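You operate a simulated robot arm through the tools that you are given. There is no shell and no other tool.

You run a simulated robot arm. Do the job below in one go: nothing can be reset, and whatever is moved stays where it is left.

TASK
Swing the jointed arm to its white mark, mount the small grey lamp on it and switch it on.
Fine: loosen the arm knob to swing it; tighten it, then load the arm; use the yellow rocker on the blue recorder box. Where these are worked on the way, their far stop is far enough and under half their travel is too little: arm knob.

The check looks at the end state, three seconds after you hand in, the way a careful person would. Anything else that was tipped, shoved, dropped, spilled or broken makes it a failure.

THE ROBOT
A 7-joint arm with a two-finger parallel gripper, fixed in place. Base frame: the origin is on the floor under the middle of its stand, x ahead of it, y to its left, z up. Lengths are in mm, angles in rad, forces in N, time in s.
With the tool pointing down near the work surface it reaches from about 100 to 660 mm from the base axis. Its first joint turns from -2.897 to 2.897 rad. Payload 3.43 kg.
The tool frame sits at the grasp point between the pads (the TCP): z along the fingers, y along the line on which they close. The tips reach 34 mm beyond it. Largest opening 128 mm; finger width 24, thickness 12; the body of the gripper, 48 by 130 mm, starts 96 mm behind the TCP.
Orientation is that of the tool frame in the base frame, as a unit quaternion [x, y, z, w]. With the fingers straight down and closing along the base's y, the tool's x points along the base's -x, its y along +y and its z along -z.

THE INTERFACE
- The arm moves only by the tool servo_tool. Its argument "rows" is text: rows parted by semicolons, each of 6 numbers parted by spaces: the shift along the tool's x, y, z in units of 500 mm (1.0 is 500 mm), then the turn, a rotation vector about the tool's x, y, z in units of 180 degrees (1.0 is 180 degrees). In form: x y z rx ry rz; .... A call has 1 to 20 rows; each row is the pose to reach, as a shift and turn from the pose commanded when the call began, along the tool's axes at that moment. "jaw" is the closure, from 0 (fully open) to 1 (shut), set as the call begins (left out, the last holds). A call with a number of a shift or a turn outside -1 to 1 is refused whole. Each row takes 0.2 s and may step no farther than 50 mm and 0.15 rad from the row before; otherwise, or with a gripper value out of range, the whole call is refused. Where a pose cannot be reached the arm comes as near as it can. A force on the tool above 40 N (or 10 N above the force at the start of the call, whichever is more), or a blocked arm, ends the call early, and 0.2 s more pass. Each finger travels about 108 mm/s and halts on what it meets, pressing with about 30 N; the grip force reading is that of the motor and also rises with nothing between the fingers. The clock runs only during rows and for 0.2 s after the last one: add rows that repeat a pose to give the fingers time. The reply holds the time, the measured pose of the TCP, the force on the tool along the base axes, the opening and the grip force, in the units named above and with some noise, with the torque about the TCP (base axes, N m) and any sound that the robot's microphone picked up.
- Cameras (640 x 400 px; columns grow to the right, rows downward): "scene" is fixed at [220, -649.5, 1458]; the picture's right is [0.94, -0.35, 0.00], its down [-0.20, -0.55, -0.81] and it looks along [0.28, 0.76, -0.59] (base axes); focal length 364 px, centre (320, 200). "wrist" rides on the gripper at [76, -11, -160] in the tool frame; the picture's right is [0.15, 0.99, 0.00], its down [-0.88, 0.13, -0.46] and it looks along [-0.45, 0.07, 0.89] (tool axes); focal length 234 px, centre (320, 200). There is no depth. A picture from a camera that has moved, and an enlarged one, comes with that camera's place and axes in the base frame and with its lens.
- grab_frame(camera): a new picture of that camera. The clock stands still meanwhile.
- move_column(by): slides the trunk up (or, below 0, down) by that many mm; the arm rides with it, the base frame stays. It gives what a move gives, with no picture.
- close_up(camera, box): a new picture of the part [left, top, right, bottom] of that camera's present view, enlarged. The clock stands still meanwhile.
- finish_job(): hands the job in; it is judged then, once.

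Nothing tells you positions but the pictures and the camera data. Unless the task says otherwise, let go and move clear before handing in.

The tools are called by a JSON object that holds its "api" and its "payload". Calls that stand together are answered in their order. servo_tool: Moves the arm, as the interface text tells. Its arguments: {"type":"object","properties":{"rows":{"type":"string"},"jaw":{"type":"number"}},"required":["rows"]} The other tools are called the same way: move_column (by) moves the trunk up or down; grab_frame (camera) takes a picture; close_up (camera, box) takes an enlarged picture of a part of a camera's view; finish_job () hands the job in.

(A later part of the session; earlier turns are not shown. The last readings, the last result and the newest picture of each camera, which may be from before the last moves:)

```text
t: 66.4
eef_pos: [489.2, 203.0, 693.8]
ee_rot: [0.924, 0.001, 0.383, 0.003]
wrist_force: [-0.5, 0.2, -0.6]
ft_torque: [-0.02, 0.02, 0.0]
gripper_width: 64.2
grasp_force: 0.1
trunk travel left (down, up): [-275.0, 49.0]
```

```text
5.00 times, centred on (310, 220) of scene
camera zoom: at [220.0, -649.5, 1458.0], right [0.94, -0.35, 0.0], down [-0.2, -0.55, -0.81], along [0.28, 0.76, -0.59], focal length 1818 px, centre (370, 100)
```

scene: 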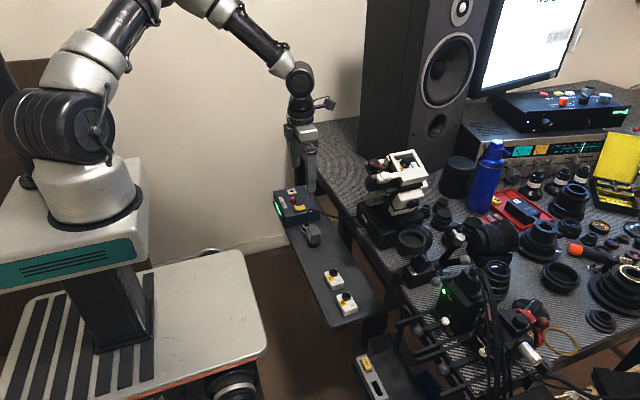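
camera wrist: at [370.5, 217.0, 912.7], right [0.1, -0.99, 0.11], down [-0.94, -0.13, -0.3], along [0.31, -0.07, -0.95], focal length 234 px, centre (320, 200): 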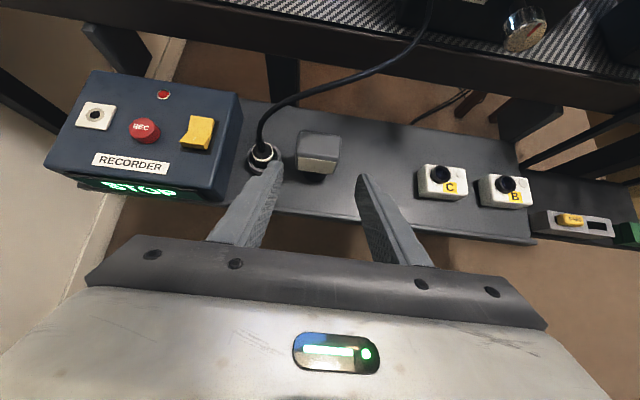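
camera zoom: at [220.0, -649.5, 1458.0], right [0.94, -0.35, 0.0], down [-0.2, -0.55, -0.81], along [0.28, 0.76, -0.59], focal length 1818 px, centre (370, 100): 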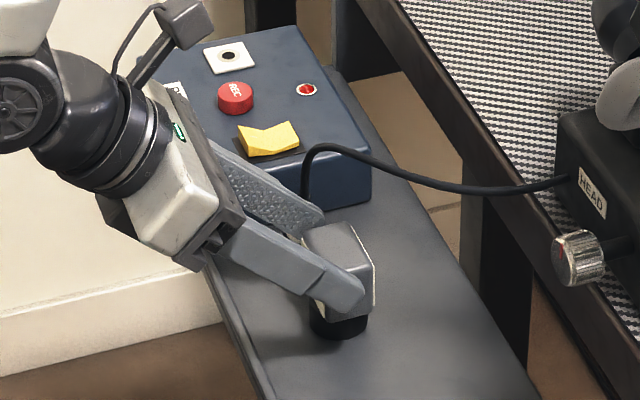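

The fingers are centred on the lamp. I'll advance the last 35 mm and close.

{"api": "servo_tool", "payload": {"rows": "0 0 0.025 0 0 0; -0.001 0 0.05 0 0 0; -0.0014 0 0.071 0 0 0; -0.0014 0 0.071 0 0 0"}}

{"api": "close_up", "payload": {"camera": "wrist", "box": [240, 100, 400, 240]}}

{"api": "close_up", "payload": {"camera": "scene", "box": [285, 205, 345, 255]}}

```text
t: 67.4
eef_pos: [513.0, 204.5, 668.2]
ee_rot: [0.924, 0.001, 0.383, 0.003]
wrist_force: [-0.3, 0.8, -0.7]
ft_torque: [0.0, -0.03, -0.02]
gripper_width: 64.0
grasp_force: 0.1
trunk travel left (down, up): [-275.0, 49.0]
```

```text
2.86 times, centred on (320, 170) of wrist
camera zoom: at [453.6, 216.5, 833.0], right [0.1, -0.99, 0.11], down [-0.94, -0.13, -0.3], along [0.31, -0.07, -0.95], focal length 669 px, centre (320, 286)
```

zoom: 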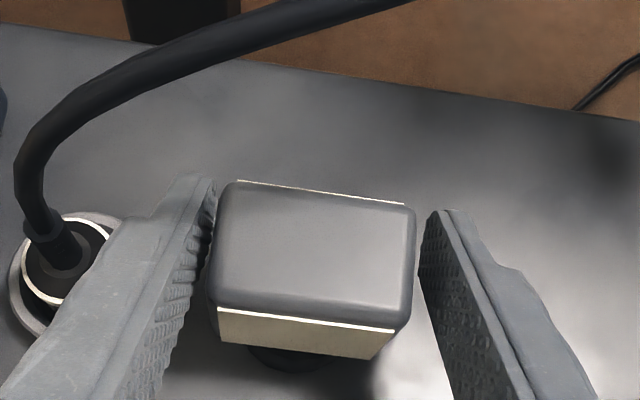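

```text
8.00 times, centred on (315, 230) of scene
camera zoom: at [220.0, -649.5, 1458.0], right [0.94, -0.35, 0.0], down [-0.2, -0.55, -0.81], along [0.28, 0.76, -0.59], focal length 2908 px, centre (360, -40)
```

zoom: 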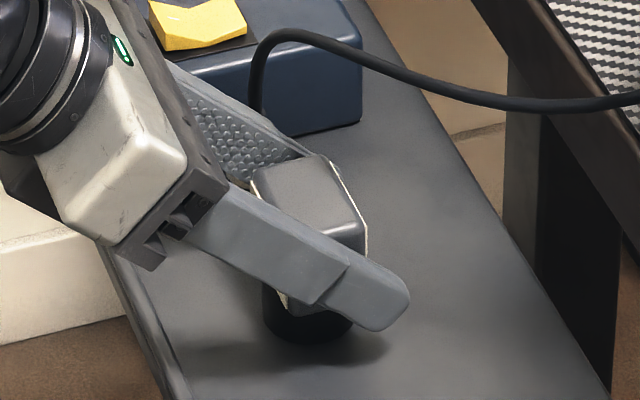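

{"api": "servo_tool", "payload": {"rows": "0 0 0 0 0 0; 0 0 0 0 0 0; 0 0 0 0 0 0", "jaw": 0.85}}

{"api": "close_up", "payload": {"camera": "wrist", "box": [240, 100, 400, 240]}}

```text
t: 68.2
eef_pos: [513.8, 205.2, 668.6]
ee_rot: [0.924, 0.001, 0.382, 0.003]
wrist_force: [0.9, 0.1, 0.2]
ft_torque: [0.11, -0.04, -0.01]
gripper_width: 51.9
grasp_force: 30.1
trunk travel left (down, up): [-275.0, 49.0]
```

```text
2.86 times, centred on (320, 170) of wrist
camera zoom: at [453.6, 216.6, 833.2], right [0.1, -0.99, 0.11], down [-0.94, -0.13, -0.3], along [0.31, -0.07, -0.95], focal length 669 px, centre (320, 286)
```

zoom: 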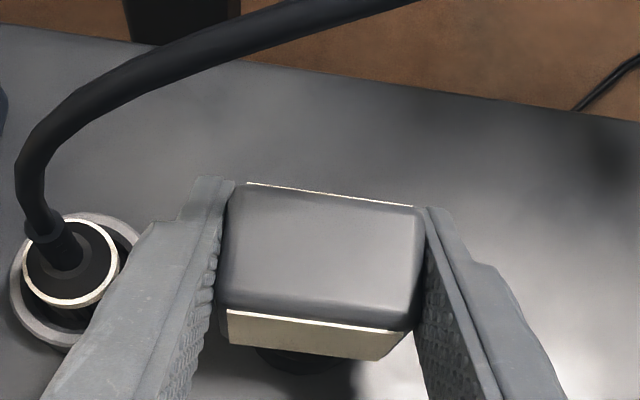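

{"api": "servo_tool", "payload": {"rows": "0 0 0 0 0 0; 0 0 0 0 0 0", "jaw": 1.0}}

```text
t: 68.8
eef_pos: [513.1, 203.5, 668.1]
ee_rot: [0.924, 0.001, 0.383, 0.003]
wrist_force: [1.3, 1.2, 0.4]
ft_torque: [0.09, -0.06, 0.0]
gripper_width: 51.6
grasp_force: 30.0
trunk travel left (down, up): [-275.0, 49.0]
```

Gripped at 51.6 mm with 30 N. I'll lift 15 mm, which stays well below the cable, and look.

{"api": "servo_tool", "payload": {"rows": "0.007 0 -0.007 0 0 0; 0.014 0 -0.014 0 0 0; 0.0212 0 -0.0212 0 0 0; 0.0212 0 -0.0212 0 0 0"}}

{"api": "close_up", "payload": {"camera": "wrist", "box": [240, 100, 400, 240]}}

{"api": "close_up", "payload": {"camera": "scene", "box": [285, 205, 345, 255]}}

```text
t: 69.8
eef_pos: [512.7, 203.6, 683.5]
ee_rot: [0.924, 0.002, 0.383, 0.002]
wrist_force: [0.1, 0.5, 1.7]
ft_torque: [-0.03, 0.02, 0.01]
gripper_width: 51.7
grasp_force: 29.6
trunk travel left (down, up): [-275.0, 49.0]
```

```text
2.86 times, centred on (320, 170) of wrist
camera zoom: at [452.9, 217.2, 847.5], right [0.1, -0.99, 0.11], down [-0.94, -0.13, -0.3], along [0.31, -0.07, -0.95], focal length 669 px, centre (320, 286)
```

zoom: 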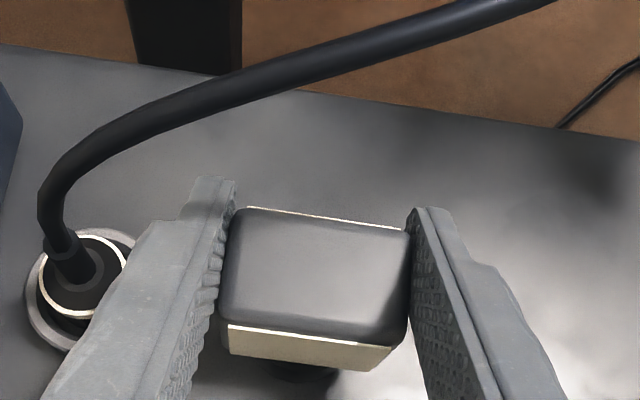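

```text
8.00 times, centred on (315, 230) of scene
camera zoom: at [220.0, -649.5, 1458.0], right [0.94, -0.35, 0.0], down [-0.2, -0.55, -0.81], along [0.28, 0.76, -0.59], focal length 2908 px, centre (360, -40)
```

zoom: 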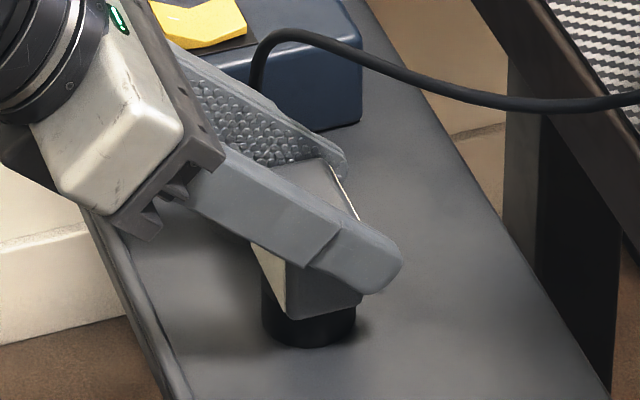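

The fingers slid up and the lamp stayed on the shelf, so the grip was too high on the head. I'll reopen, go lower for a fuller contact and grip again.

{"api": "servo_tool", "payload": {"rows": "0 0 0 0 0 0; 0 0 0 0 0 0; -0.012 -0.001 0.013 0 0 0; -0.024 -0.002 0.026 0 0 0; -0.0356 -0.003 0.0393 0 0 0; -0.0356 -0.003 0.0393 0 0 0", "jaw": 0.5}}

{"api": "close_up", "payload": {"camera": "scene", "box": [285, 205, 345, 255]}}

{"api": "close_up", "payload": {"camera": "wrist", "box": [240, 100, 400, 240]}}

```text
t: 71.2
eef_pos: [513.9, 206.2, 657.4]
ee_rot: [0.924, 0.002, 0.383, 0.002]
wrist_force: [-0.2, -0.2, 0.1]
ft_torque: [-0.02, 0.02, 0.02]
gripper_width: 63.8
grasp_force: 0.1
trunk travel left (down, up): [-275.0, 49.0]
```

```text
8.00 times, centred on (315, 230) of scene
camera zoom: at [220.0, -649.5, 1458.0], right [0.94, -0.35, 0.0], down [-0.2, -0.55, -0.81], along [0.28, 0.76, -0.59], focal length 2908 px, centre (360, -40)
```

zoom: 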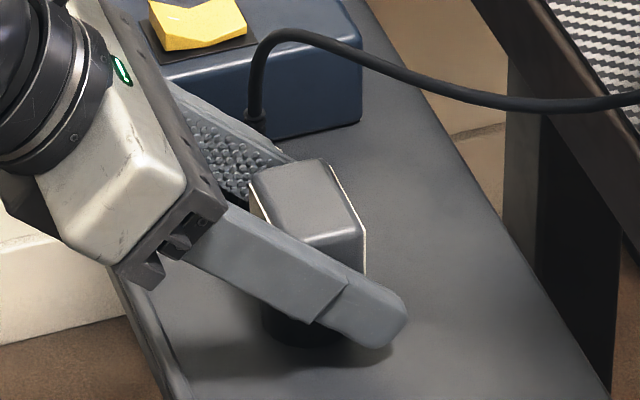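

```text
2.86 times, centred on (320, 170) of wrist
camera zoom: at [453.6, 218.9, 821.3], right [0.1, -0.99, 0.11], down [-0.94, -0.13, -0.3], along [0.31, -0.07, -0.95], focal length 669 px, centre (320, 286)
```

zoom: 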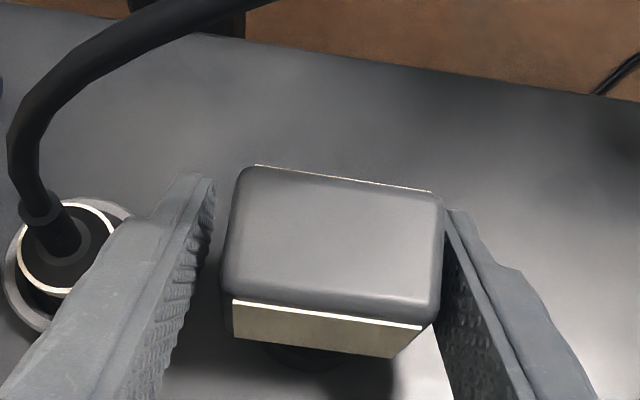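

{"api": "servo_tool", "payload": {"rows": "0 0 0 0 0 0; 0 0 0 0 0 0; 0 0 0 0 0 0; 0 0 0 0 0 0", "jaw": 1.0}}

{"api": "close_up", "payload": {"camera": "wrist", "box": [240, 100, 400, 240]}}

```text
t: 72.2
eef_pos: [514.1, 206.4, 657.1]
ee_rot: [0.924, 0.002, 0.383, 0.002]
wrist_force: [-0.8, 0.0, -0.5]
ft_torque: [0.02, 0.01, -0.01]
gripper_width: 51.8
grasp_force: 29.7
trunk travel left (down, up): [-275.0, 49.0]
```

```text
2.86 times, centred on (320, 170) of wrist
camera zoom: at [453.7, 218.8, 821.4], right [0.1, -0.99, 0.11], down [-0.94, -0.13, -0.3], along [0.31, -0.07, -0.95], focal length 669 px, centre (320, 286)
```

zoom: 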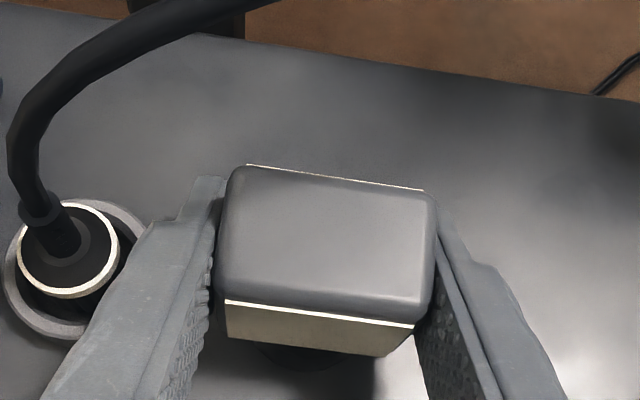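

{"api": "servo_tool", "payload": {"rows": "0.0035 0 -0.0035 0 0 0; 0.007 0 -0.007 0 0 0; 0.007 0 -0.007 0 0 0"}}

{"api": "close_up", "payload": {"camera": "wrist", "box": [240, 100, 400, 240]}}

{"api": "close_up", "payload": {"camera": "scene", "box": [285, 205, 345, 255]}}

```text
t: 73.0
eef_pos: [514.0, 206.7, 661.4]
ee_rot: [0.924, 0.002, 0.383, 0.003]
wrist_force: [-0.4, 0.5, -1.4]
ft_torque: [0.03, 0.04, -0.01]
gripper_width: 52.1
grasp_force: 29.4
trunk travel left (down, up): [-275.0, 49.0]
```

```text
2.86 times, centred on (320, 170) of wrist
camera zoom: at [454.0, 218.4, 826.2], right [0.1, -0.99, 0.11], down [-0.94, -0.13, -0.3], along [0.31, -0.07, -0.95], focal length 669 px, centre (320, 286)
```

zoom: 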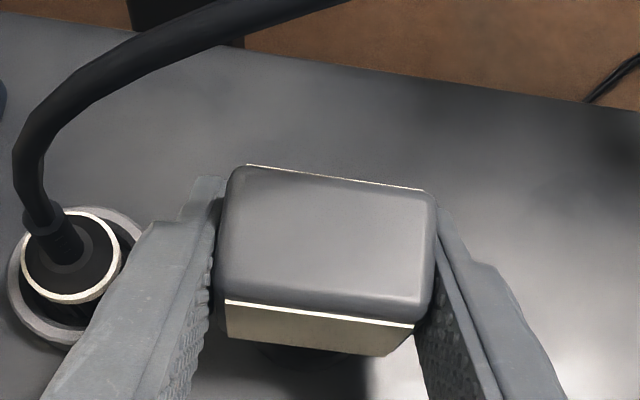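

```text
8.00 times, centred on (315, 230) of scene
camera zoom: at [220.0, -649.5, 1458.0], right [0.94, -0.35, 0.0], down [-0.2, -0.55, -0.81], along [0.28, 0.76, -0.59], focal length 2908 px, centre (360, -40)
```

zoom: 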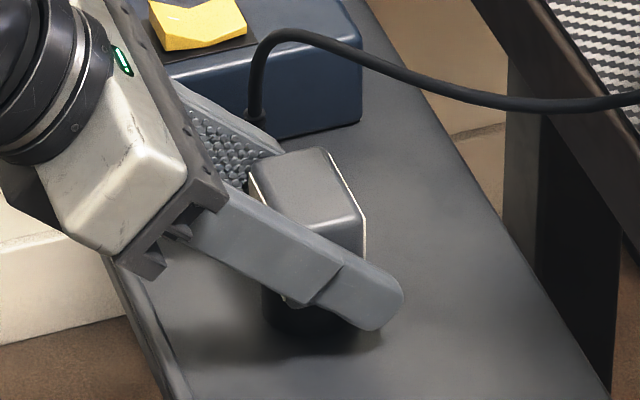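

The lamp now rises with the gripper. I'll back out along the approach line, away from the cable, and then carry it over.

{"api": "servo_tool", "payload": {"rows": "0.004 0 -0.014 0 0 0; 0.004 0 -0.05 0 0 0; 0.004 0 -0.09 0 0 0; 0.004 0 -0.13 0 0 0; 0.004 0 -0.17 0 0 0; 0.004 0 -0.21 0 0 0; 0.004 0 -0.235 0 0 0; 0.004 0 -0.235 0 0 0"}}

{"api": "grab_frame", "payload": {"camera": "wrist"}}

{"api": "grab_frame", "payload": {"camera": "scene"}}

```text
t: 74.8
eef_pos: [432.6, 207.1, 746.5]
ee_rot: [0.924, 0.002, 0.383, 0.003]
wrist_force: [0.3, -0.7, -2.0]
ft_torque: [0.03, -0.04, -0.01]
gripper_width: 51.6
grasp_force: 30.1
trunk travel left (down, up): [-275.0, 49.0]
```

```text
taken
camera wrist: at [373.3, 219.1, 911.8], right [0.1, -0.99, 0.11], down [-0.94, -0.13, -0.3], along [0.31, -0.07, -0.95], focal length 234 px, centre (320, 200)
```

wrist: 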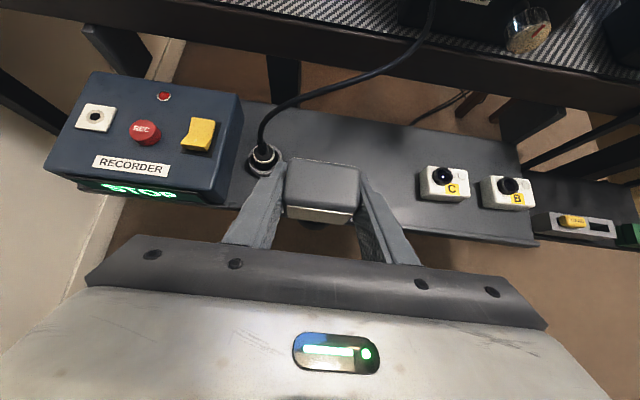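

```text
taken
```

scene: 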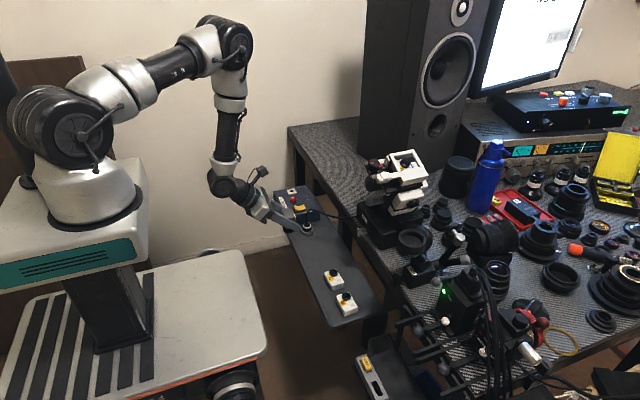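

{"api": "servo_tool", "payload": {"rows": "0.0424 0 -0.0424 0 0 0; 0.0848 0 -0.0848 0 0 0; 0.1273 0 -0.1273 0 0 0; 0.1697 0 -0.1697 0 0 0; 0.2121 0 -0.2121 0 0 0; 0.2257 0.0673 -0.2225 0 0 0; 0.2393 0.1345 -0.233 0 0 0; 0.253 0.2018 -0.2434 0 0 0; 0.2666 0.2691 -0.2538 0 0 0; 0.2802 0.3364 -0.2642 0 0 0; 0.2938 0.4036 -0.2747 0 0 0; 0.3074 0.4709 -0.2851 0 0 0; 0.321 0.5382 -0.2955 0 0 0; 0.3347 0.6055 -0.3059 0 0 0; 0.3483 0.6727 -0.3164 0 0 0; 0.3619 0.74 -0.3268 0 0 0; 0.3619 0.74 -0.3268 0 0 0"}}

{"api": "grab_frame", "payload": {"camera": "wrist"}}

{"api": "grab_frame", "payload": {"camera": "scene"}}

```text
t: 78.4
eef_pos: [443.8, -162.1, 992.9]
ee_rot: [0.924, 0.002, 0.382, 0.003]
wrist_force: [-0.3, 1.0, -2.6]
ft_torque: [0.0, 0.05, 0.0]
gripper_width: 51.9
grasp_force: 29.7
out of reach, approached as far as the arm can: row 10, 11, 12, 13, 14
trunk travel left (down, up): [-275.0, 49.0]
```

```text
taken
camera wrist: at [385.6, -149.5, 1157.3], right [0.1, -0.99, 0.11], down [-0.94, -0.13, -0.3], along [0.31, -0.07, -0.95], focal length 234 px, centre (320, 200)
```

wrist: 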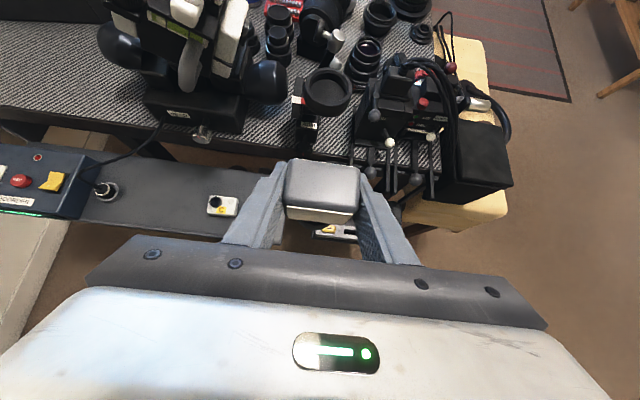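

```text
taken
```

scene: 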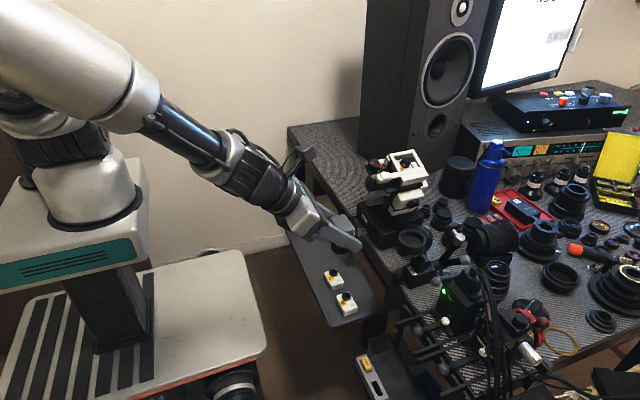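

{"api": "servo_tool", "payload": {"rows": "0.0424 0.0005 0.0391 0 0 0; 0.0849 0.001 0.0782 0 0 0; 0.1273 0.0015 0.1174 0 0 0; 0.1697 0.002 0.1565 0 0 0; 0.2122 0.0024 0.1956 0 0 0; 0.2546 0.0028 0.2347 0 0 0; 0.2546 0.0028 0.2347 0 0 0"}}

{"api": "grab_frame", "payload": {"camera": "wrist"}}

{"api": "close_up", "payload": {"camera": "scene", "box": [370, 180, 470, 280]}}

```text
t: 80.0
eef_pos: [616.5, -162.6, 1001.2]
ee_rot: [0.924, 0.002, 0.383, 0.003]
wrist_force: [-0.1, -0.1, -2.5]
ft_torque: [0.0, 0.01, 0.0]
gripper_width: 51.3
grasp_force: 29.9
trunk travel left (down, up): [-275.0, 49.0]
```

```text
taken
camera wrist: at [557.4, -150.1, 1165.4], right [0.1, -0.99, 0.11], down [-0.95, -0.13, -0.3], along [0.31, -0.07, -0.95], focal length 234 px, centre (320, 200)
```

wrist: 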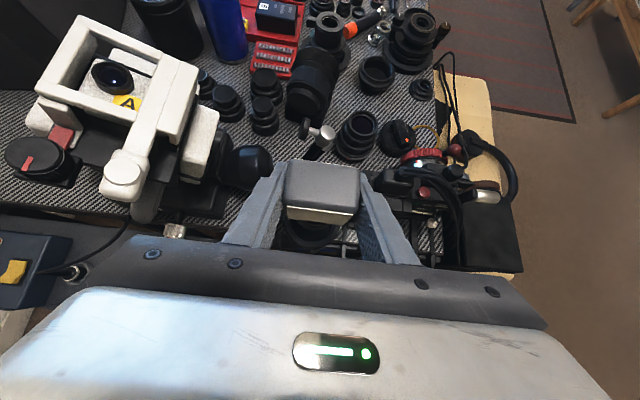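

```text
4.00 times, centred on (420, 230) of scene
camera zoom: at [220.0, -649.5, 1458.0], right [0.94, -0.35, 0.0], down [-0.2, -0.55, -0.81], along [0.28, 0.76, -0.59], focal length 1454 px, centre (-80, 80)
```

zoom: 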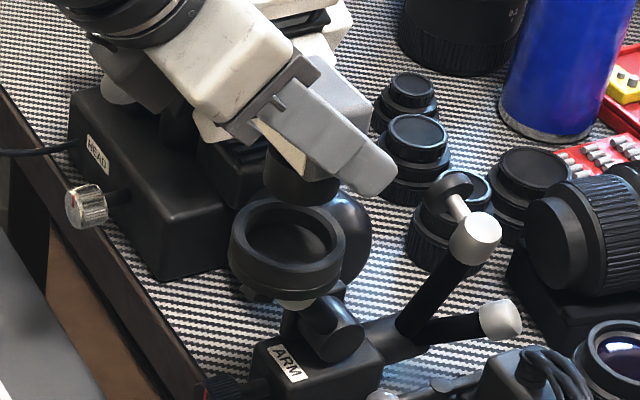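

The foot is about 1–2 mm from the cup axis. I'll lower to just above the rim and check again.

{"api": "servo_tool", "payload": {"rows": "-0.0125 0 0.0125 0 0 0; -0.025 0 0.025 0 0 0; -0.0375 0 0.0375 0 0 0; -0.0495 0 0.0495 0 0 0; -0.0495 0 0.0495 0 0 0"}}

{"api": "close_up", "payload": {"camera": "scene", "box": [390, 205, 450, 255]}}

{"api": "close_up", "payload": {"camera": "wrist", "box": [250, 140, 390, 260]}}

```text
t: 81.2
eef_pos: [616.6, -162.9, 964.2]
ee_rot: [0.924, 0.002, 0.383, 0.002]
wrist_force: [-0.3, 0.1, -1.3]
ft_torque: [-0.03, 0.0, 0.01]
gripper_width: 51.9
grasp_force: 30.2
trunk travel left (down, up): [-275.0, 49.0]
```

```text
8.00 times, centred on (420, 230) of scene
camera zoom: at [220.0, -649.5, 1458.0], right [0.94, -0.35, 0.0], down [-0.2, -0.55, -0.81], along [0.28, 0.76, -0.59], focal length 2908 px, centre (-480, -40)
```

zoom: 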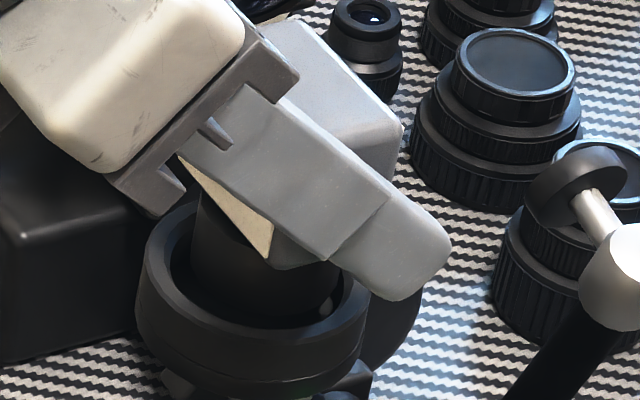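

```text
3.33 times, centred on (320, 200) of wrist
camera zoom: at [557.9, -150.5, 1129.4], right [0.1, -0.99, 0.11], down [-0.94, -0.13, -0.3], along [0.31, -0.07, -0.95], focal length 781 px, centre (320, 200)
```

zoom: 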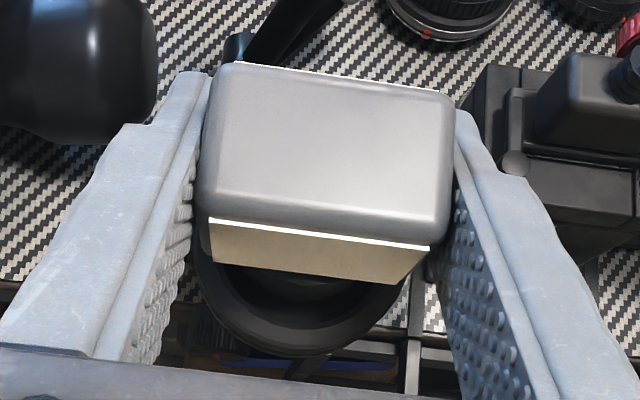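

{"api": "servo_tool", "payload": {"rows": "-0.0028 0 0.0028 0 0 0; -0.0057 0 0.0057 0 0 0; -0.0057 0 0.0057 0 0 0"}}

{"api": "close_up", "payload": {"camera": "scene", "box": [390, 205, 450, 255]}}

```text
t: 82.0
eef_pos: [617.9, -164.0, 960.0]
ee_rot: [0.924, 0.001, 0.383, 0.003]
wrist_force: [-0.5, -1.1, -2.4]
ft_torque: [0.04, 0.06, -0.03]
gripper_width: 51.9
grasp_force: 29.4
trunk travel left (down, up): [-275.0, 49.0]
```

```text
8.00 times, centred on (420, 230) of scene
camera zoom: at [220.0, -649.5, 1458.0], right [0.94, -0.35, 0.0], down [-0.2, -0.55, -0.81], along [0.28, 0.76, -0.59], focal length 2908 px, centre (-480, -40)
```

zoom: 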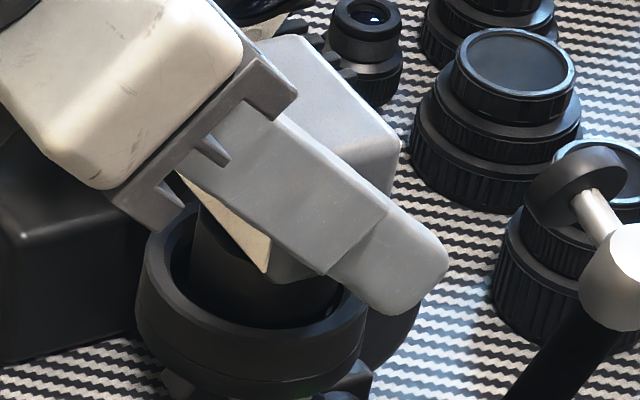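

{"api": "servo_tool", "payload": {"rows": "-0.0021 0 0.0021 0 0 0; -0.0042 0 0.0042 0 0 0; -0.0042 0 0.0042 0 0 0"}}

{"api": "servo_tool", "payload": {"rows": "-0.0021 0 0.0021 0 0 0; -0.0042 0 0.0042 0 0 0; -0.0042 0 0.0042 0 0 0"}}

{"api": "close_up", "payload": {"camera": "scene", "box": [390, 205, 450, 255]}}

{"api": "close_up", "payload": {"camera": "wrist", "box": [250, 140, 390, 260]}}

```text
t: 82.8
eef_pos: [617.8, -163.8, 956.3]
ee_rot: [0.924, 0.002, 0.382, 0.002]
wrist_force: [-0.4, 1.3, -1.9]
ft_torque: [-0.02, -0.04, 0.02]
gripper_width: 51.7
grasp_force: 30.4
trunk travel left (down, up): [-275.0, 49.0]
```

```text
t: 83.6
eef_pos: [617.8, -164.6, 953.0]
ee_rot: [0.924, 0.0, 0.382, 0.003]
wrist_force: [-0.7, -0.1, -2.2]
ft_torque: [-0.03, 0.02, 0.0]
gripper_width: 51.4
grasp_force: 30.3
trunk travel left (down, up): [-275.0, 49.0]
```

```text
8.00 times, centred on (420, 230) of scene
camera zoom: at [220.0, -649.5, 1458.0], right [0.94, -0.35, 0.0], down [-0.2, -0.55, -0.81], along [0.28, 0.76, -0.59], focal length 2908 px, centre (-480, -40)
```

zoom: 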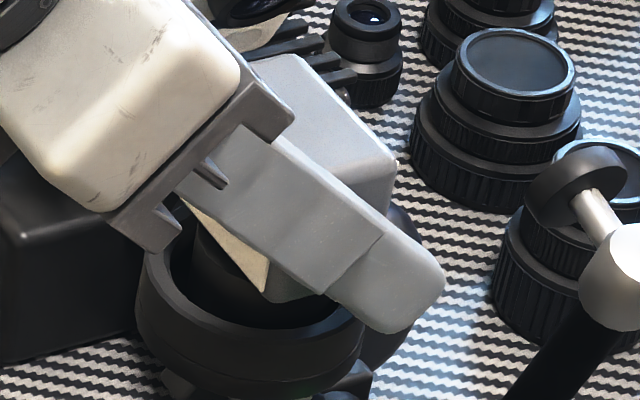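

```text
3.33 times, centred on (320, 200) of wrist
camera zoom: at [558.3, -151.1, 1118.1], right [0.1, -0.99, 0.11], down [-0.94, -0.13, -0.3], along [0.31, -0.07, -0.95], focal length 781 px, centre (320, 200)
```

zoom: 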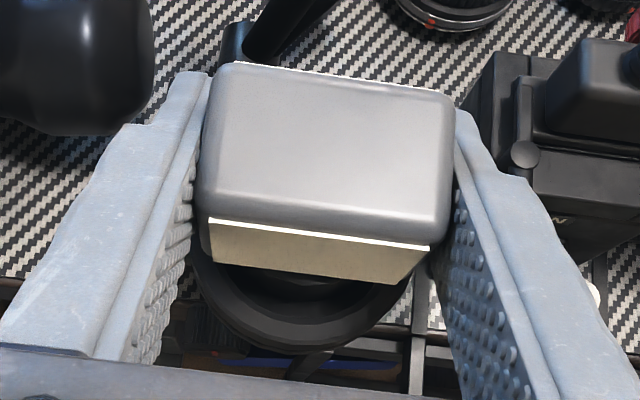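

{"api": "servo_tool", "payload": {"rows": "-0.0014 0 0.0014 0 0 0; -0.0028 0 0.0028 0 0 0; -0.0028 0 0.0028 0 0 0"}}

{"api": "servo_tool", "payload": {"rows": "-0.0014 0 0.0014 0 0 0; -0.0028 0 0.0028 0 0 0; -0.0028 0 0.0028 0 0 0"}}

```text
t: 84.4
eef_pos: [618.9, -163.9, 951.1]
ee_rot: [0.923, 0.002, 0.384, 0.004]
wrist_force: [1.1, 2.1, 8.7]
ft_torque: [0.17, -0.17, 0.01]
gripper_width: 51.8
grasp_force: 29.9
trunk travel left (down, up): [-275.0, 49.0]
```

```text
t: 85.2
eef_pos: [617.7, -162.9, 952.0]
ee_rot: [0.923, 0.002, 0.385, 0.003]
wrist_force: [-0.3, 3.7, 24.5]
ft_torque: [0.39, -0.38, -0.08]
gripper_width: 51.8
grasp_force: 29.5
trunk travel left (down, up): [-275.0, 49.0]
```

Contact at z≈951: the torque puts it at the fingertips on the rim, with the foot about 7 mm inside the cup. I'll raise 3–4 mm to unload the fingers and release so the lamp settles into the cup.

{"api": "servo_tool", "payload": {"rows": "0.0028 -0.001 -0.0028 0 0 0; 0.005 -0.002 -0.005 0 0 0; 0.005 -0.002 -0.005 0 0 0"}}

{"api": "close_up", "payload": {"camera": "scene", "box": [390, 205, 450, 255]}}

```text
t: 86.0
eef_pos: [616.3, -164.3, 951.5]
ee_rot: [0.924, 0.001, 0.382, 0.003]
wrist_force: [6.1, 1.9, 6.0]
ft_torque: [0.03, -0.41, 0.01]
gripper_width: 51.8
grasp_force: 29.8
trunk travel left (down, up): [-275.0, 49.0]
```

```text
8.00 times, centred on (420, 230) of scene
camera zoom: at [220.0, -649.5, 1458.0], right [0.94, -0.35, 0.0], down [-0.2, -0.55, -0.81], along [0.28, 0.76, -0.59], focal length 2908 px, centre (-480, -40)
```

zoom: 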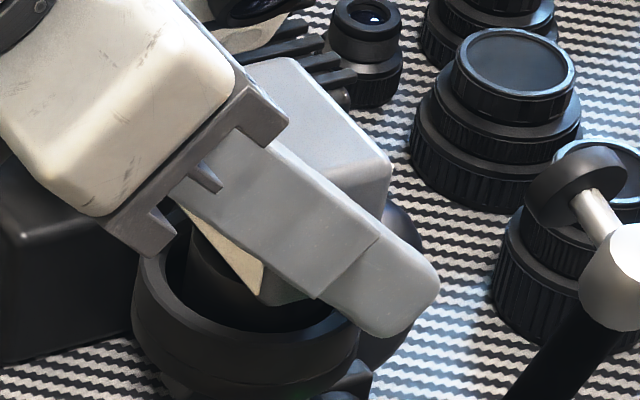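

There's some side load from the fingertips against the rim. I'll raise another 2.5 mm to clear it and then open.

{"api": "servo_tool", "payload": {"rows": "0.0018 0 -0.0018 0 0 0; 0.0035 0 -0.0035 0 0 0; 0.0035 0 -0.0035 0 0 0"}}

{"api": "close_up", "payload": {"camera": "scene", "box": [390, 205, 450, 255]}}

{"api": "close_up", "payload": {"camera": "wrist", "box": [250, 140, 390, 260]}}

```text
t: 86.8
eef_pos: [616.0, -163.8, 954.8]
ee_rot: [0.924, 0.001, 0.381, 0.002]
wrist_force: [0.2, 0.3, -2.3]
ft_torque: [-0.01, 0.03, 0.01]
gripper_width: 51.7
grasp_force: 30.0
trunk travel left (down, up): [-275.0, 49.0]
```

```text
8.00 times, centred on (420, 230) of scene
camera zoom: at [220.0, -649.5, 1458.0], right [0.94, -0.35, 0.0], down [-0.2, -0.55, -0.81], along [0.28, 0.76, -0.59], focal length 2908 px, centre (-480, -40)
```

zoom: 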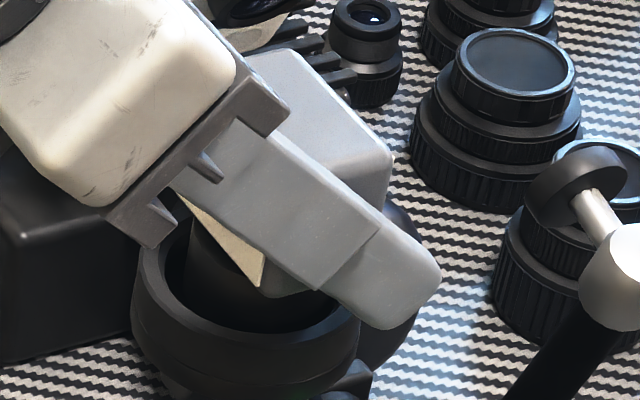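

```text
3.33 times, centred on (320, 200) of wrist
camera zoom: at [557.3, -150.6, 1119.5], right [0.1, -0.99, 0.11], down [-0.95, -0.13, -0.3], along [0.31, -0.07, -0.95], focal length 781 px, centre (320, 200)
```

zoom: 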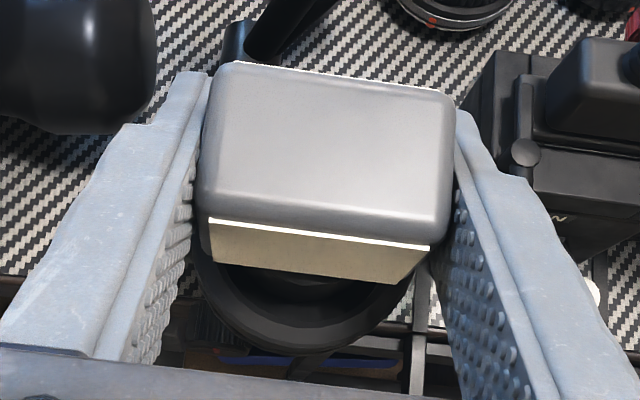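

{"api": "servo_tool", "payload": {"rows": "0 0 0 0 0 0; 0 0 0 0 0 0; 0 0 0 0 0 0", "jaw": 0.46}}

{"api": "close_up", "payload": {"camera": "scene", "box": [390, 205, 450, 255]}}

{"api": "close_up", "payload": {"camera": "wrist", "box": [250, 140, 390, 260]}}

```text
t: 87.6
eef_pos: [617.3, -163.9, 955.4]
ee_rot: [0.924, 0.002, 0.382, 0.002]
wrist_force: [-0.2, -0.7, 0.6]
ft_torque: [-0.02, 0.01, -0.01]
gripper_width: 68.8
grasp_force: 0.0
trunk travel left (down, up): [-275.0, 49.0]
```

```text
8.00 times, centred on (420, 230) of scene
camera zoom: at [220.0, -649.5, 1458.0], right [0.94, -0.35, 0.0], down [-0.2, -0.55, -0.81], along [0.28, 0.76, -0.59], focal length 2908 px, centre (-480, -40)
```

zoom: 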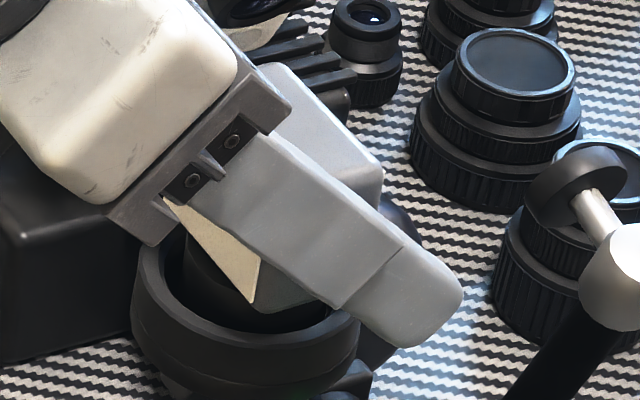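

```text
3.33 times, centred on (320, 200) of wrist
camera zoom: at [557.5, -150.5, 1120.2], right [0.1, -0.99, 0.11], down [-0.94, -0.13, -0.3], along [0.31, -0.07, -0.95], focal length 781 px, centre (320, 200)
```

zoom: 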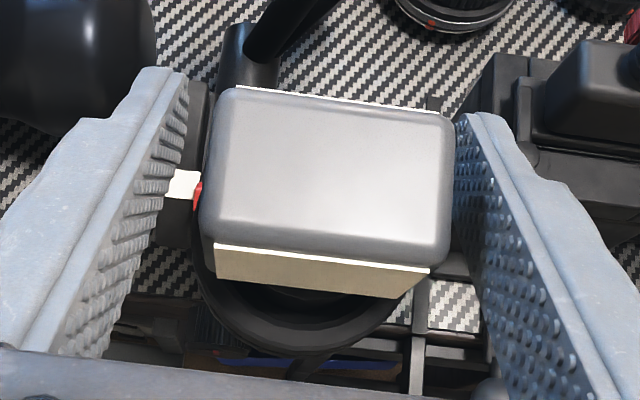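

The lamp has dropped fully into the cup. I'll open a bit more and retract along the tool axis.

{"api": "servo_tool", "payload": {"rows": "0 0 0 0 0 0; 0 0 -0.02 0 0 0; 0 0 -0.06 0 0 0; 0 0 -0.12 0 0 0; 0 0 -0.19 0 0 0; 0 0 -0.26 0 0 0; 0 0 -0.3 0 0 0; 0 0 -0.3 0 0 0", "jaw": 0.34}}

{"api": "grab_frame", "payload": {"camera": "wrist"}}

{"api": "close_up", "payload": {"camera": "scene", "box": [380, 195, 460, 275]}}

```text
t: 89.4
eef_pos: [509.8, -162.2, 1061.8]
ee_rot: [0.924, 0.002, 0.382, 0.003]
wrist_force: [-0.2, 0.6, 0.7]
ft_torque: [-0.03, 0.02, 0.0]
gripper_width: 84.4
grasp_force: 0.1
trunk travel left (down, up): [-275.0, 49.0]
```

```text
taken
camera wrist: at [450.2, -149.7, 1226.8], right [0.1, -0.99, 0.11], down [-0.94, -0.13, -0.3], along [0.31, -0.07, -0.95], focal length 234 px, centre (320, 200)
```

wrist: 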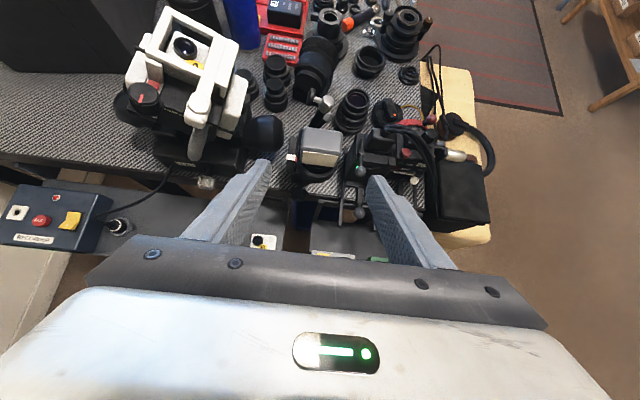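

```text
5.00 times, centred on (420, 235) of scene
camera zoom: at [220.0, -649.5, 1458.0], right [0.94, -0.35, 0.0], down [-0.2, -0.55, -0.81], along [0.28, 0.76, -0.59], focal length 1818 px, centre (-180, 25)
```

zoom: 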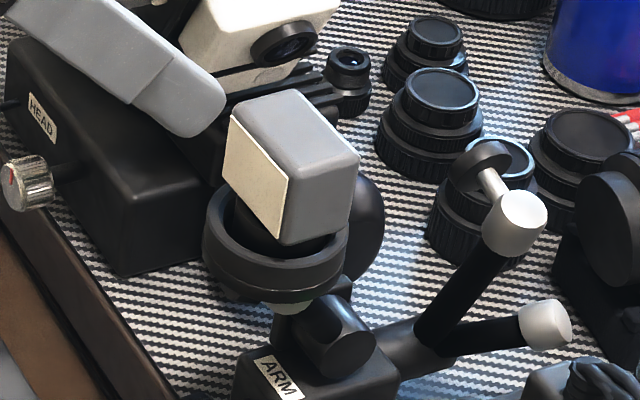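

{"api": "close_up", "payload": {"camera": "wrist", "box": [270, 115, 360, 215]}}

{"api": "close_up", "payload": {"camera": "wrist", "box": [280, 140, 310, 175]}}

```text
4.00 times, centred on (315, 165) of wrist
camera zoom: at [450.2, -149.7, 1226.8], right [0.1, -0.99, 0.11], down [-0.94, -0.13, -0.3], along [0.31, -0.07, -0.95], focal length 937 px, centre (340, 340)
```

zoom: 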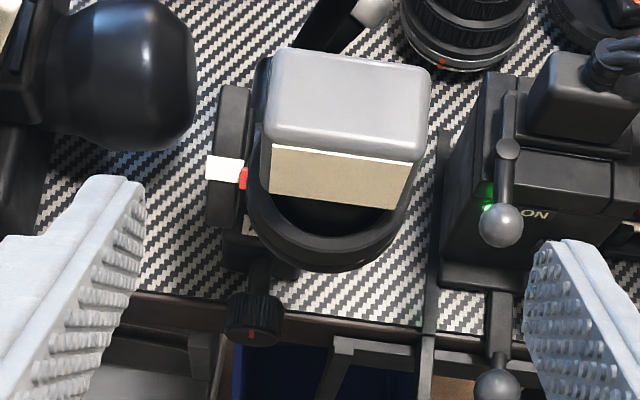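

```text
11.43 times, centred on (295, 158) of wrist
camera zoom: at [450.2, -149.7, 1226.8], right [0.1, -0.99, 0.11], down [-0.94, -0.13, -0.3], along [0.31, -0.07, -0.95], focal length 2676 px, centre (606, 686)
```

zoom: 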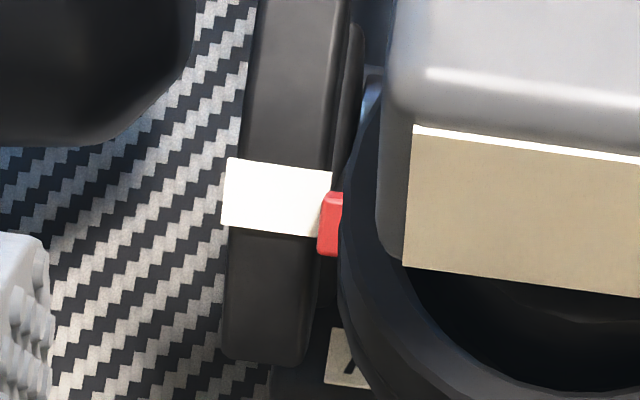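

The lamp sits upright in the cup. I'll check the pointer against the mark again from the same low angle as before.

{"api": "servo_tool", "payload": {"rows": "-0.0175 -0.002 0.0345 0 0.0349 0; -0.035 -0.004 0.069 0 0.0698 0; -0.0526 -0.006 0.1035 0 0.1046 0; -0.07 -0.008 0.138 0 0.1395 0; -0.0877 -0.01 0.1725 0 0.1744 0; -0.0877 -0.01 0.1725 0 0.1744 0"}}

{"api": "grab_frame", "payload": {"camera": "wrist"}}

```text
t: 90.8
eef_pos: [537.3, -192.5, 1003.8]
ee_rot: [0.792, 0.01, 0.61, -0.007]
wrist_force: [0.6, 0.1, -0.2]
ft_torque: [0.0, 0.02, 0.02]
gripper_width: 84.4
grasp_force: 0.0
out of reach, approached as far as the arm can: row 4, 5, 6
trunk travel left (down, up): [-275.0, 49.0]
```

```text
taken
camera wrist: at [402.8, -184.0, 1115.0], right [0.06, -0.99, 0.14], down [-0.66, -0.15, -0.73], along [0.75, -0.05, -0.66], focal length 234 px, centre (320, 200)
```

wrist: 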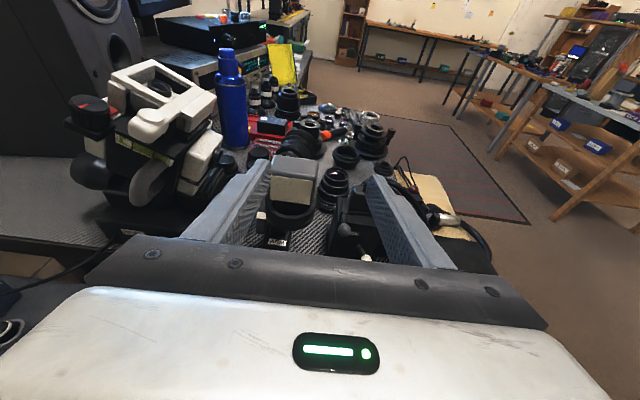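

{"api": "close_up", "payload": {"camera": "wrist", "box": [245, 145, 345, 260]}}

{"api": "close_up", "payload": {"camera": "wrist", "box": [250, 200, 280, 235]}}

{"api": "grab_frame", "payload": {"camera": "scene"}}

```text
3.48 times, centred on (295, 202) of wrist
camera zoom: at [402.8, -184.0, 1115.0], right [0.06, -0.99, 0.14], down [-0.66, -0.15, -0.73], along [0.75, -0.05, -0.66], focal length 814 px, centre (407, 191)
```

zoom: 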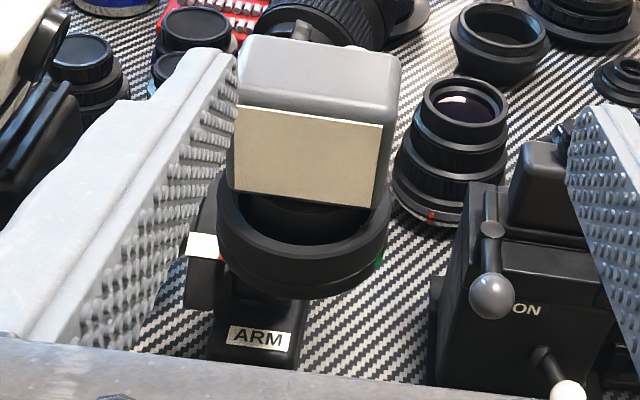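

```text
11.43 times, centred on (265, 218) of wrist
camera zoom: at [402.8, -184.0, 1115.0], right [0.06, -0.99, 0.14], down [-0.66, -0.15, -0.73], along [0.75, -0.05, -0.66], focal length 2676 px, centre (949, 0)
```

zoom: 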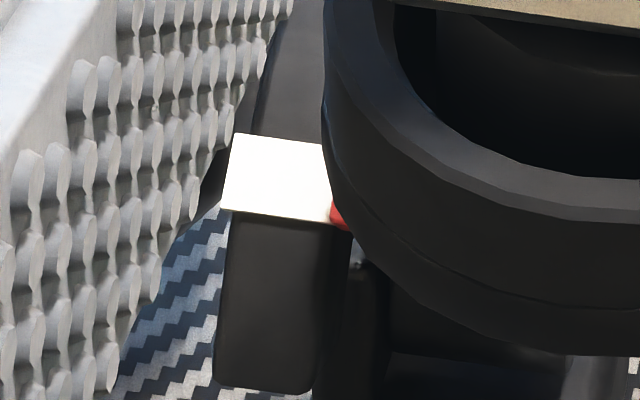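

```text
taken
```

scene: 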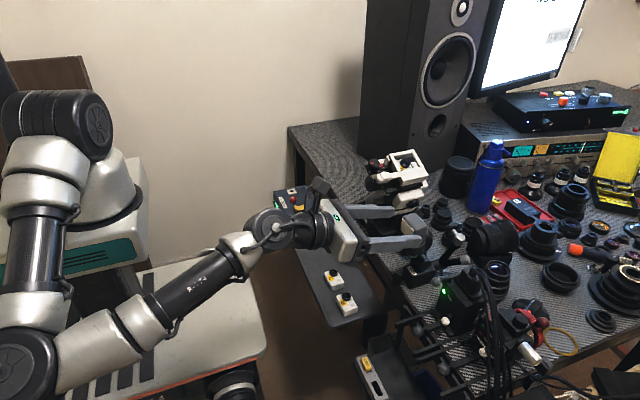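

{"api": "close_up", "payload": {"camera": "scene", "box": [390, 215, 450, 265]}}

```text
8.00 times, centred on (420, 240) of scene
camera zoom: at [220.0, -649.5, 1458.0], right [0.94, -0.35, 0.0], down [-0.2, -0.55, -0.81], along [0.28, 0.76, -0.59], focal length 2908 px, centre (-480, -120)
```

zoom: 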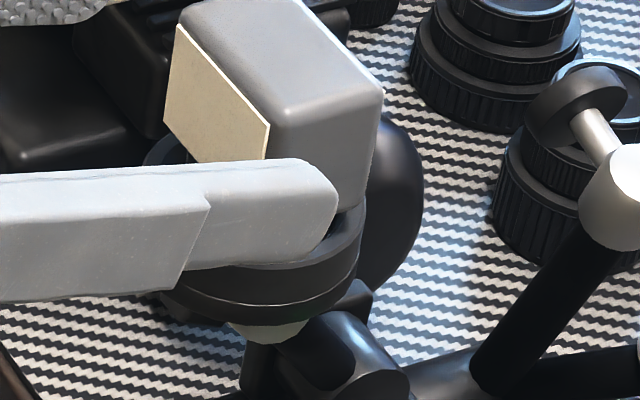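

The contact on the rim pushed the arm roughly 1–2° past the mark, judging by the pointer offset. I'll return to a 45° pitch and consider a gentle nudge back with closed fingertips on the front of the cup.

{"api": "servo_tool", "payload": {"rows": "0.0152 -0.012 -0.015 -0.0013 -0.0337 0.0009; 0.0303 -0.024 -0.03 -0.0027 -0.0674 0.0017; 0.0455 -0.036 -0.045 -0.004 -0.1011 0.0026; 0.0606 -0.048 -0.06 -0.0054 -0.1348 0.0034; 0.0758 -0.0602 -0.075 -0.0067 -0.1685 0.0043; 0.0758 -0.0602 -0.075 -0.0067 -0.1685 0.0043", "jaw": 1.0}}

{"api": "grab_frame", "payload": {"camera": "scene"}}

{"api": "grab_frame", "payload": {"camera": "wrist"}}

```text
t: 92.2
eef_pos: [512.1, -162.3, 1047.6]
ee_rot: [0.92, -0.011, 0.391, 0.007]
wrist_force: [0.5, 0.4, -0.5]
ft_torque: [-0.03, 0.01, 0.01]
gripper_width: 0.0
grasp_force: 30.3
trunk travel left (down, up): [-275.0, 49.0]
```

```text
taken
```

scene: 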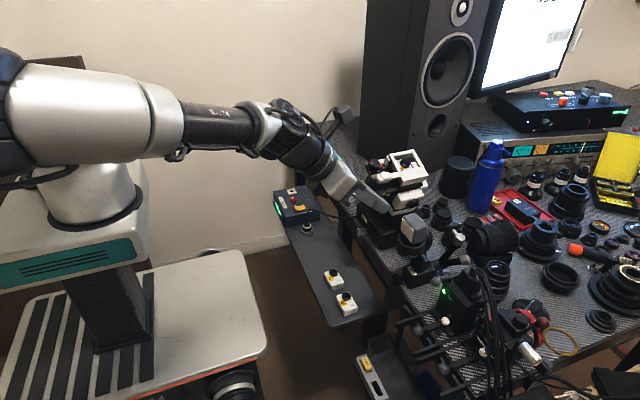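

```text
taken
camera wrist: at [450.2, -147.8, 1212.6], right [0.08, -0.99, 0.11], down [-0.94, -0.11, -0.32], along [0.32, -0.08, -0.94], focal length 234 px, centre (320, 200)
```

wrist: 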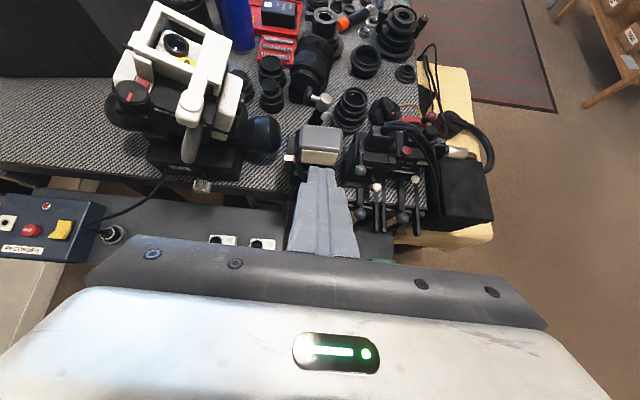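

{"api": "servo_tool", "payload": {"rows": "-0.0353 0 0.05 0 0 0; -0.0705 0 0.0997 0 0 0; -0.1058 0 0.1495 0 0 0; -0.141 0 0.1994 0 0 0; -0.141 0 0.1994 0 0 0"}}

{"api": "close_up", "payload": {"camera": "wrist", "box": [240, 70, 400, 220]}}

{"api": "close_up", "payload": {"camera": "scene", "box": [380, 195, 460, 275]}}

```text
t: 93.4
eef_pos: [534.8, -163.2, 929.4]
ee_rot: [0.92, -0.01, 0.392, 0.007]
wrist_force: [0.3, 0.8, -1.4]
ft_torque: [0.0, -0.01, -0.01]
gripper_width: 0.1
grasp_force: 30.1
trunk travel left (down, up): [-275.0, 49.0]
```

```text
2.67 times, centred on (320, 145) of wrist
camera zoom: at [473.2, -149.6, 1092.7], right [0.08, -0.99, 0.11], down [-0.94, -0.11, -0.32], along [0.33, -0.08, -0.94], focal length 624 px, centre (320, 347)
```

zoom: 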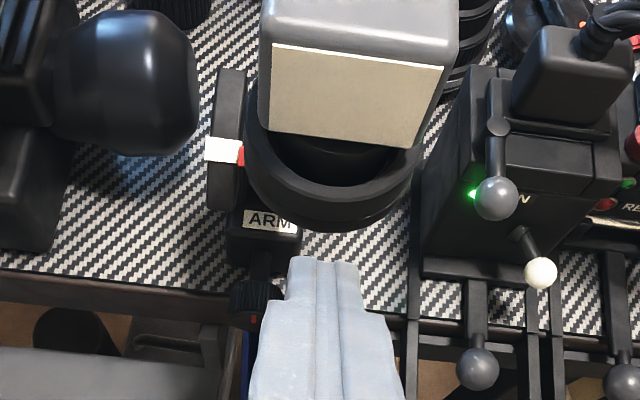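

```text
5.00 times, centred on (420, 235) of scene
camera zoom: at [220.0, -649.5, 1458.0], right [0.94, -0.35, 0.0], down [-0.2, -0.55, -0.81], along [0.28, 0.76, -0.59], focal length 1818 px, centre (-180, 25)
```

zoom: 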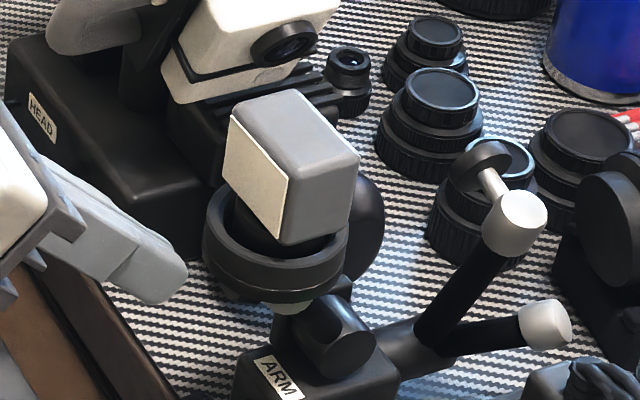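

{"api": "servo_tool", "payload": {"rows": "0.0083 0 0.0086 0 0 0; 0.0167 0 0.0173 0 0 0; 0.0167 0 0.0173 0 0 0"}}

{"api": "servo_tool", "payload": {"rows": "0.0021 0 0.0022 0 0 0; 0.0042 0 0.0043 0 0 0; 0.0042 0 0.0043 0 0 0"}}

{"api": "close_up", "payload": {"camera": "wrist", "box": [240, 70, 400, 220]}}

```text
t: 94.2
eef_pos: [546.6, -163.4, 928.4]
ee_rot: [0.92, -0.01, 0.392, 0.007]
wrist_force: [0.7, -0.1, -0.3]
ft_torque: [-0.04, 0.01, 0.01]
gripper_width: 0.0
grasp_force: 29.8
trunk travel left (down, up): [-275.0, 49.0]
```

```text
t: 95.0
eef_pos: [549.8, -164.4, 929.5]
ee_rot: [0.92, -0.01, 0.391, 0.007]
wrist_force: [-2.2, -0.2, -0.1]
ft_torque: [0.03, 0.06, -0.01]
gripper_width: 0.0
grasp_force: 30.4
trunk travel left (down, up): [-275.0, 49.0]
```

```text
2.67 times, centred on (320, 145) of wrist
camera zoom: at [487.8, -149.8, 1092.8], right [0.08, -0.99, 0.11], down [-0.94, -0.11, -0.32], along [0.33, -0.08, -0.94], focal length 624 px, centre (320, 347)
```

zoom: 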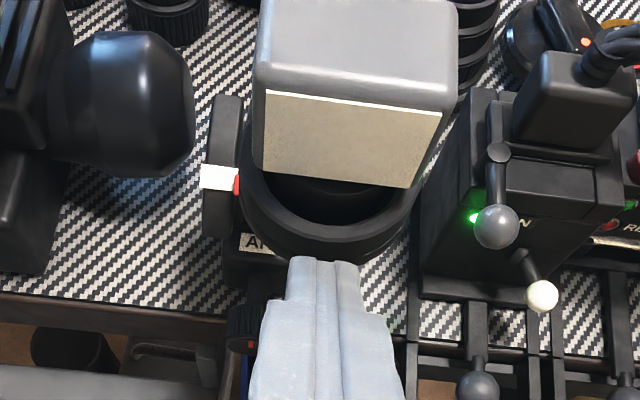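

Contact is just starting. I'll push 1.5 mm at a time and read the force.

{"api": "servo_tool", "payload": {"rows": "0.001 0 0.0011 0 0 0; 0.0021 0 0.0022 0 0 0; 0.0021 0 0.0022 0 0 0"}}

{"api": "close_up", "payload": {"camera": "wrist", "box": [280, 120, 310, 150]}}

```text
t: 95.8
eef_pos: [549.6, -163.0, 929.8]
ee_rot: [0.92, -0.01, 0.392, 0.006]
wrist_force: [-17.4, -0.8, 3.9]
ft_torque: [0.06, 0.15, 0.0]
gripper_width: 0.0
grasp_force: 29.8
trunk travel left (down, up): [-275.0, 49.0]
```

```text
13.33 times, centred on (295, 135) of wrist
camera zoom: at [488.3, -149.9, 1093.1], right [0.08, -0.99, 0.11], down [-0.94, -0.11, -0.32], along [0.33, -0.08, -0.94], focal length 3122 px, centre (653, 1067)
```

zoom: 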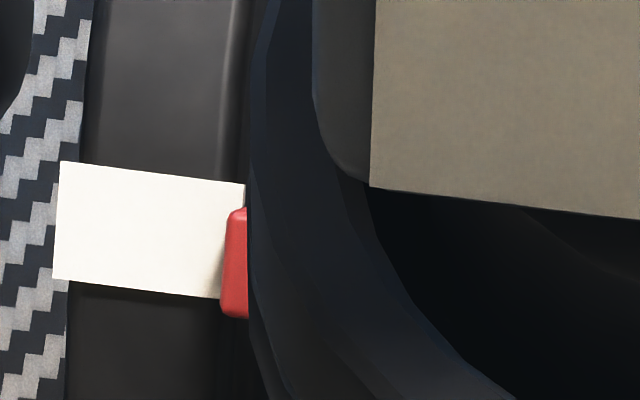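

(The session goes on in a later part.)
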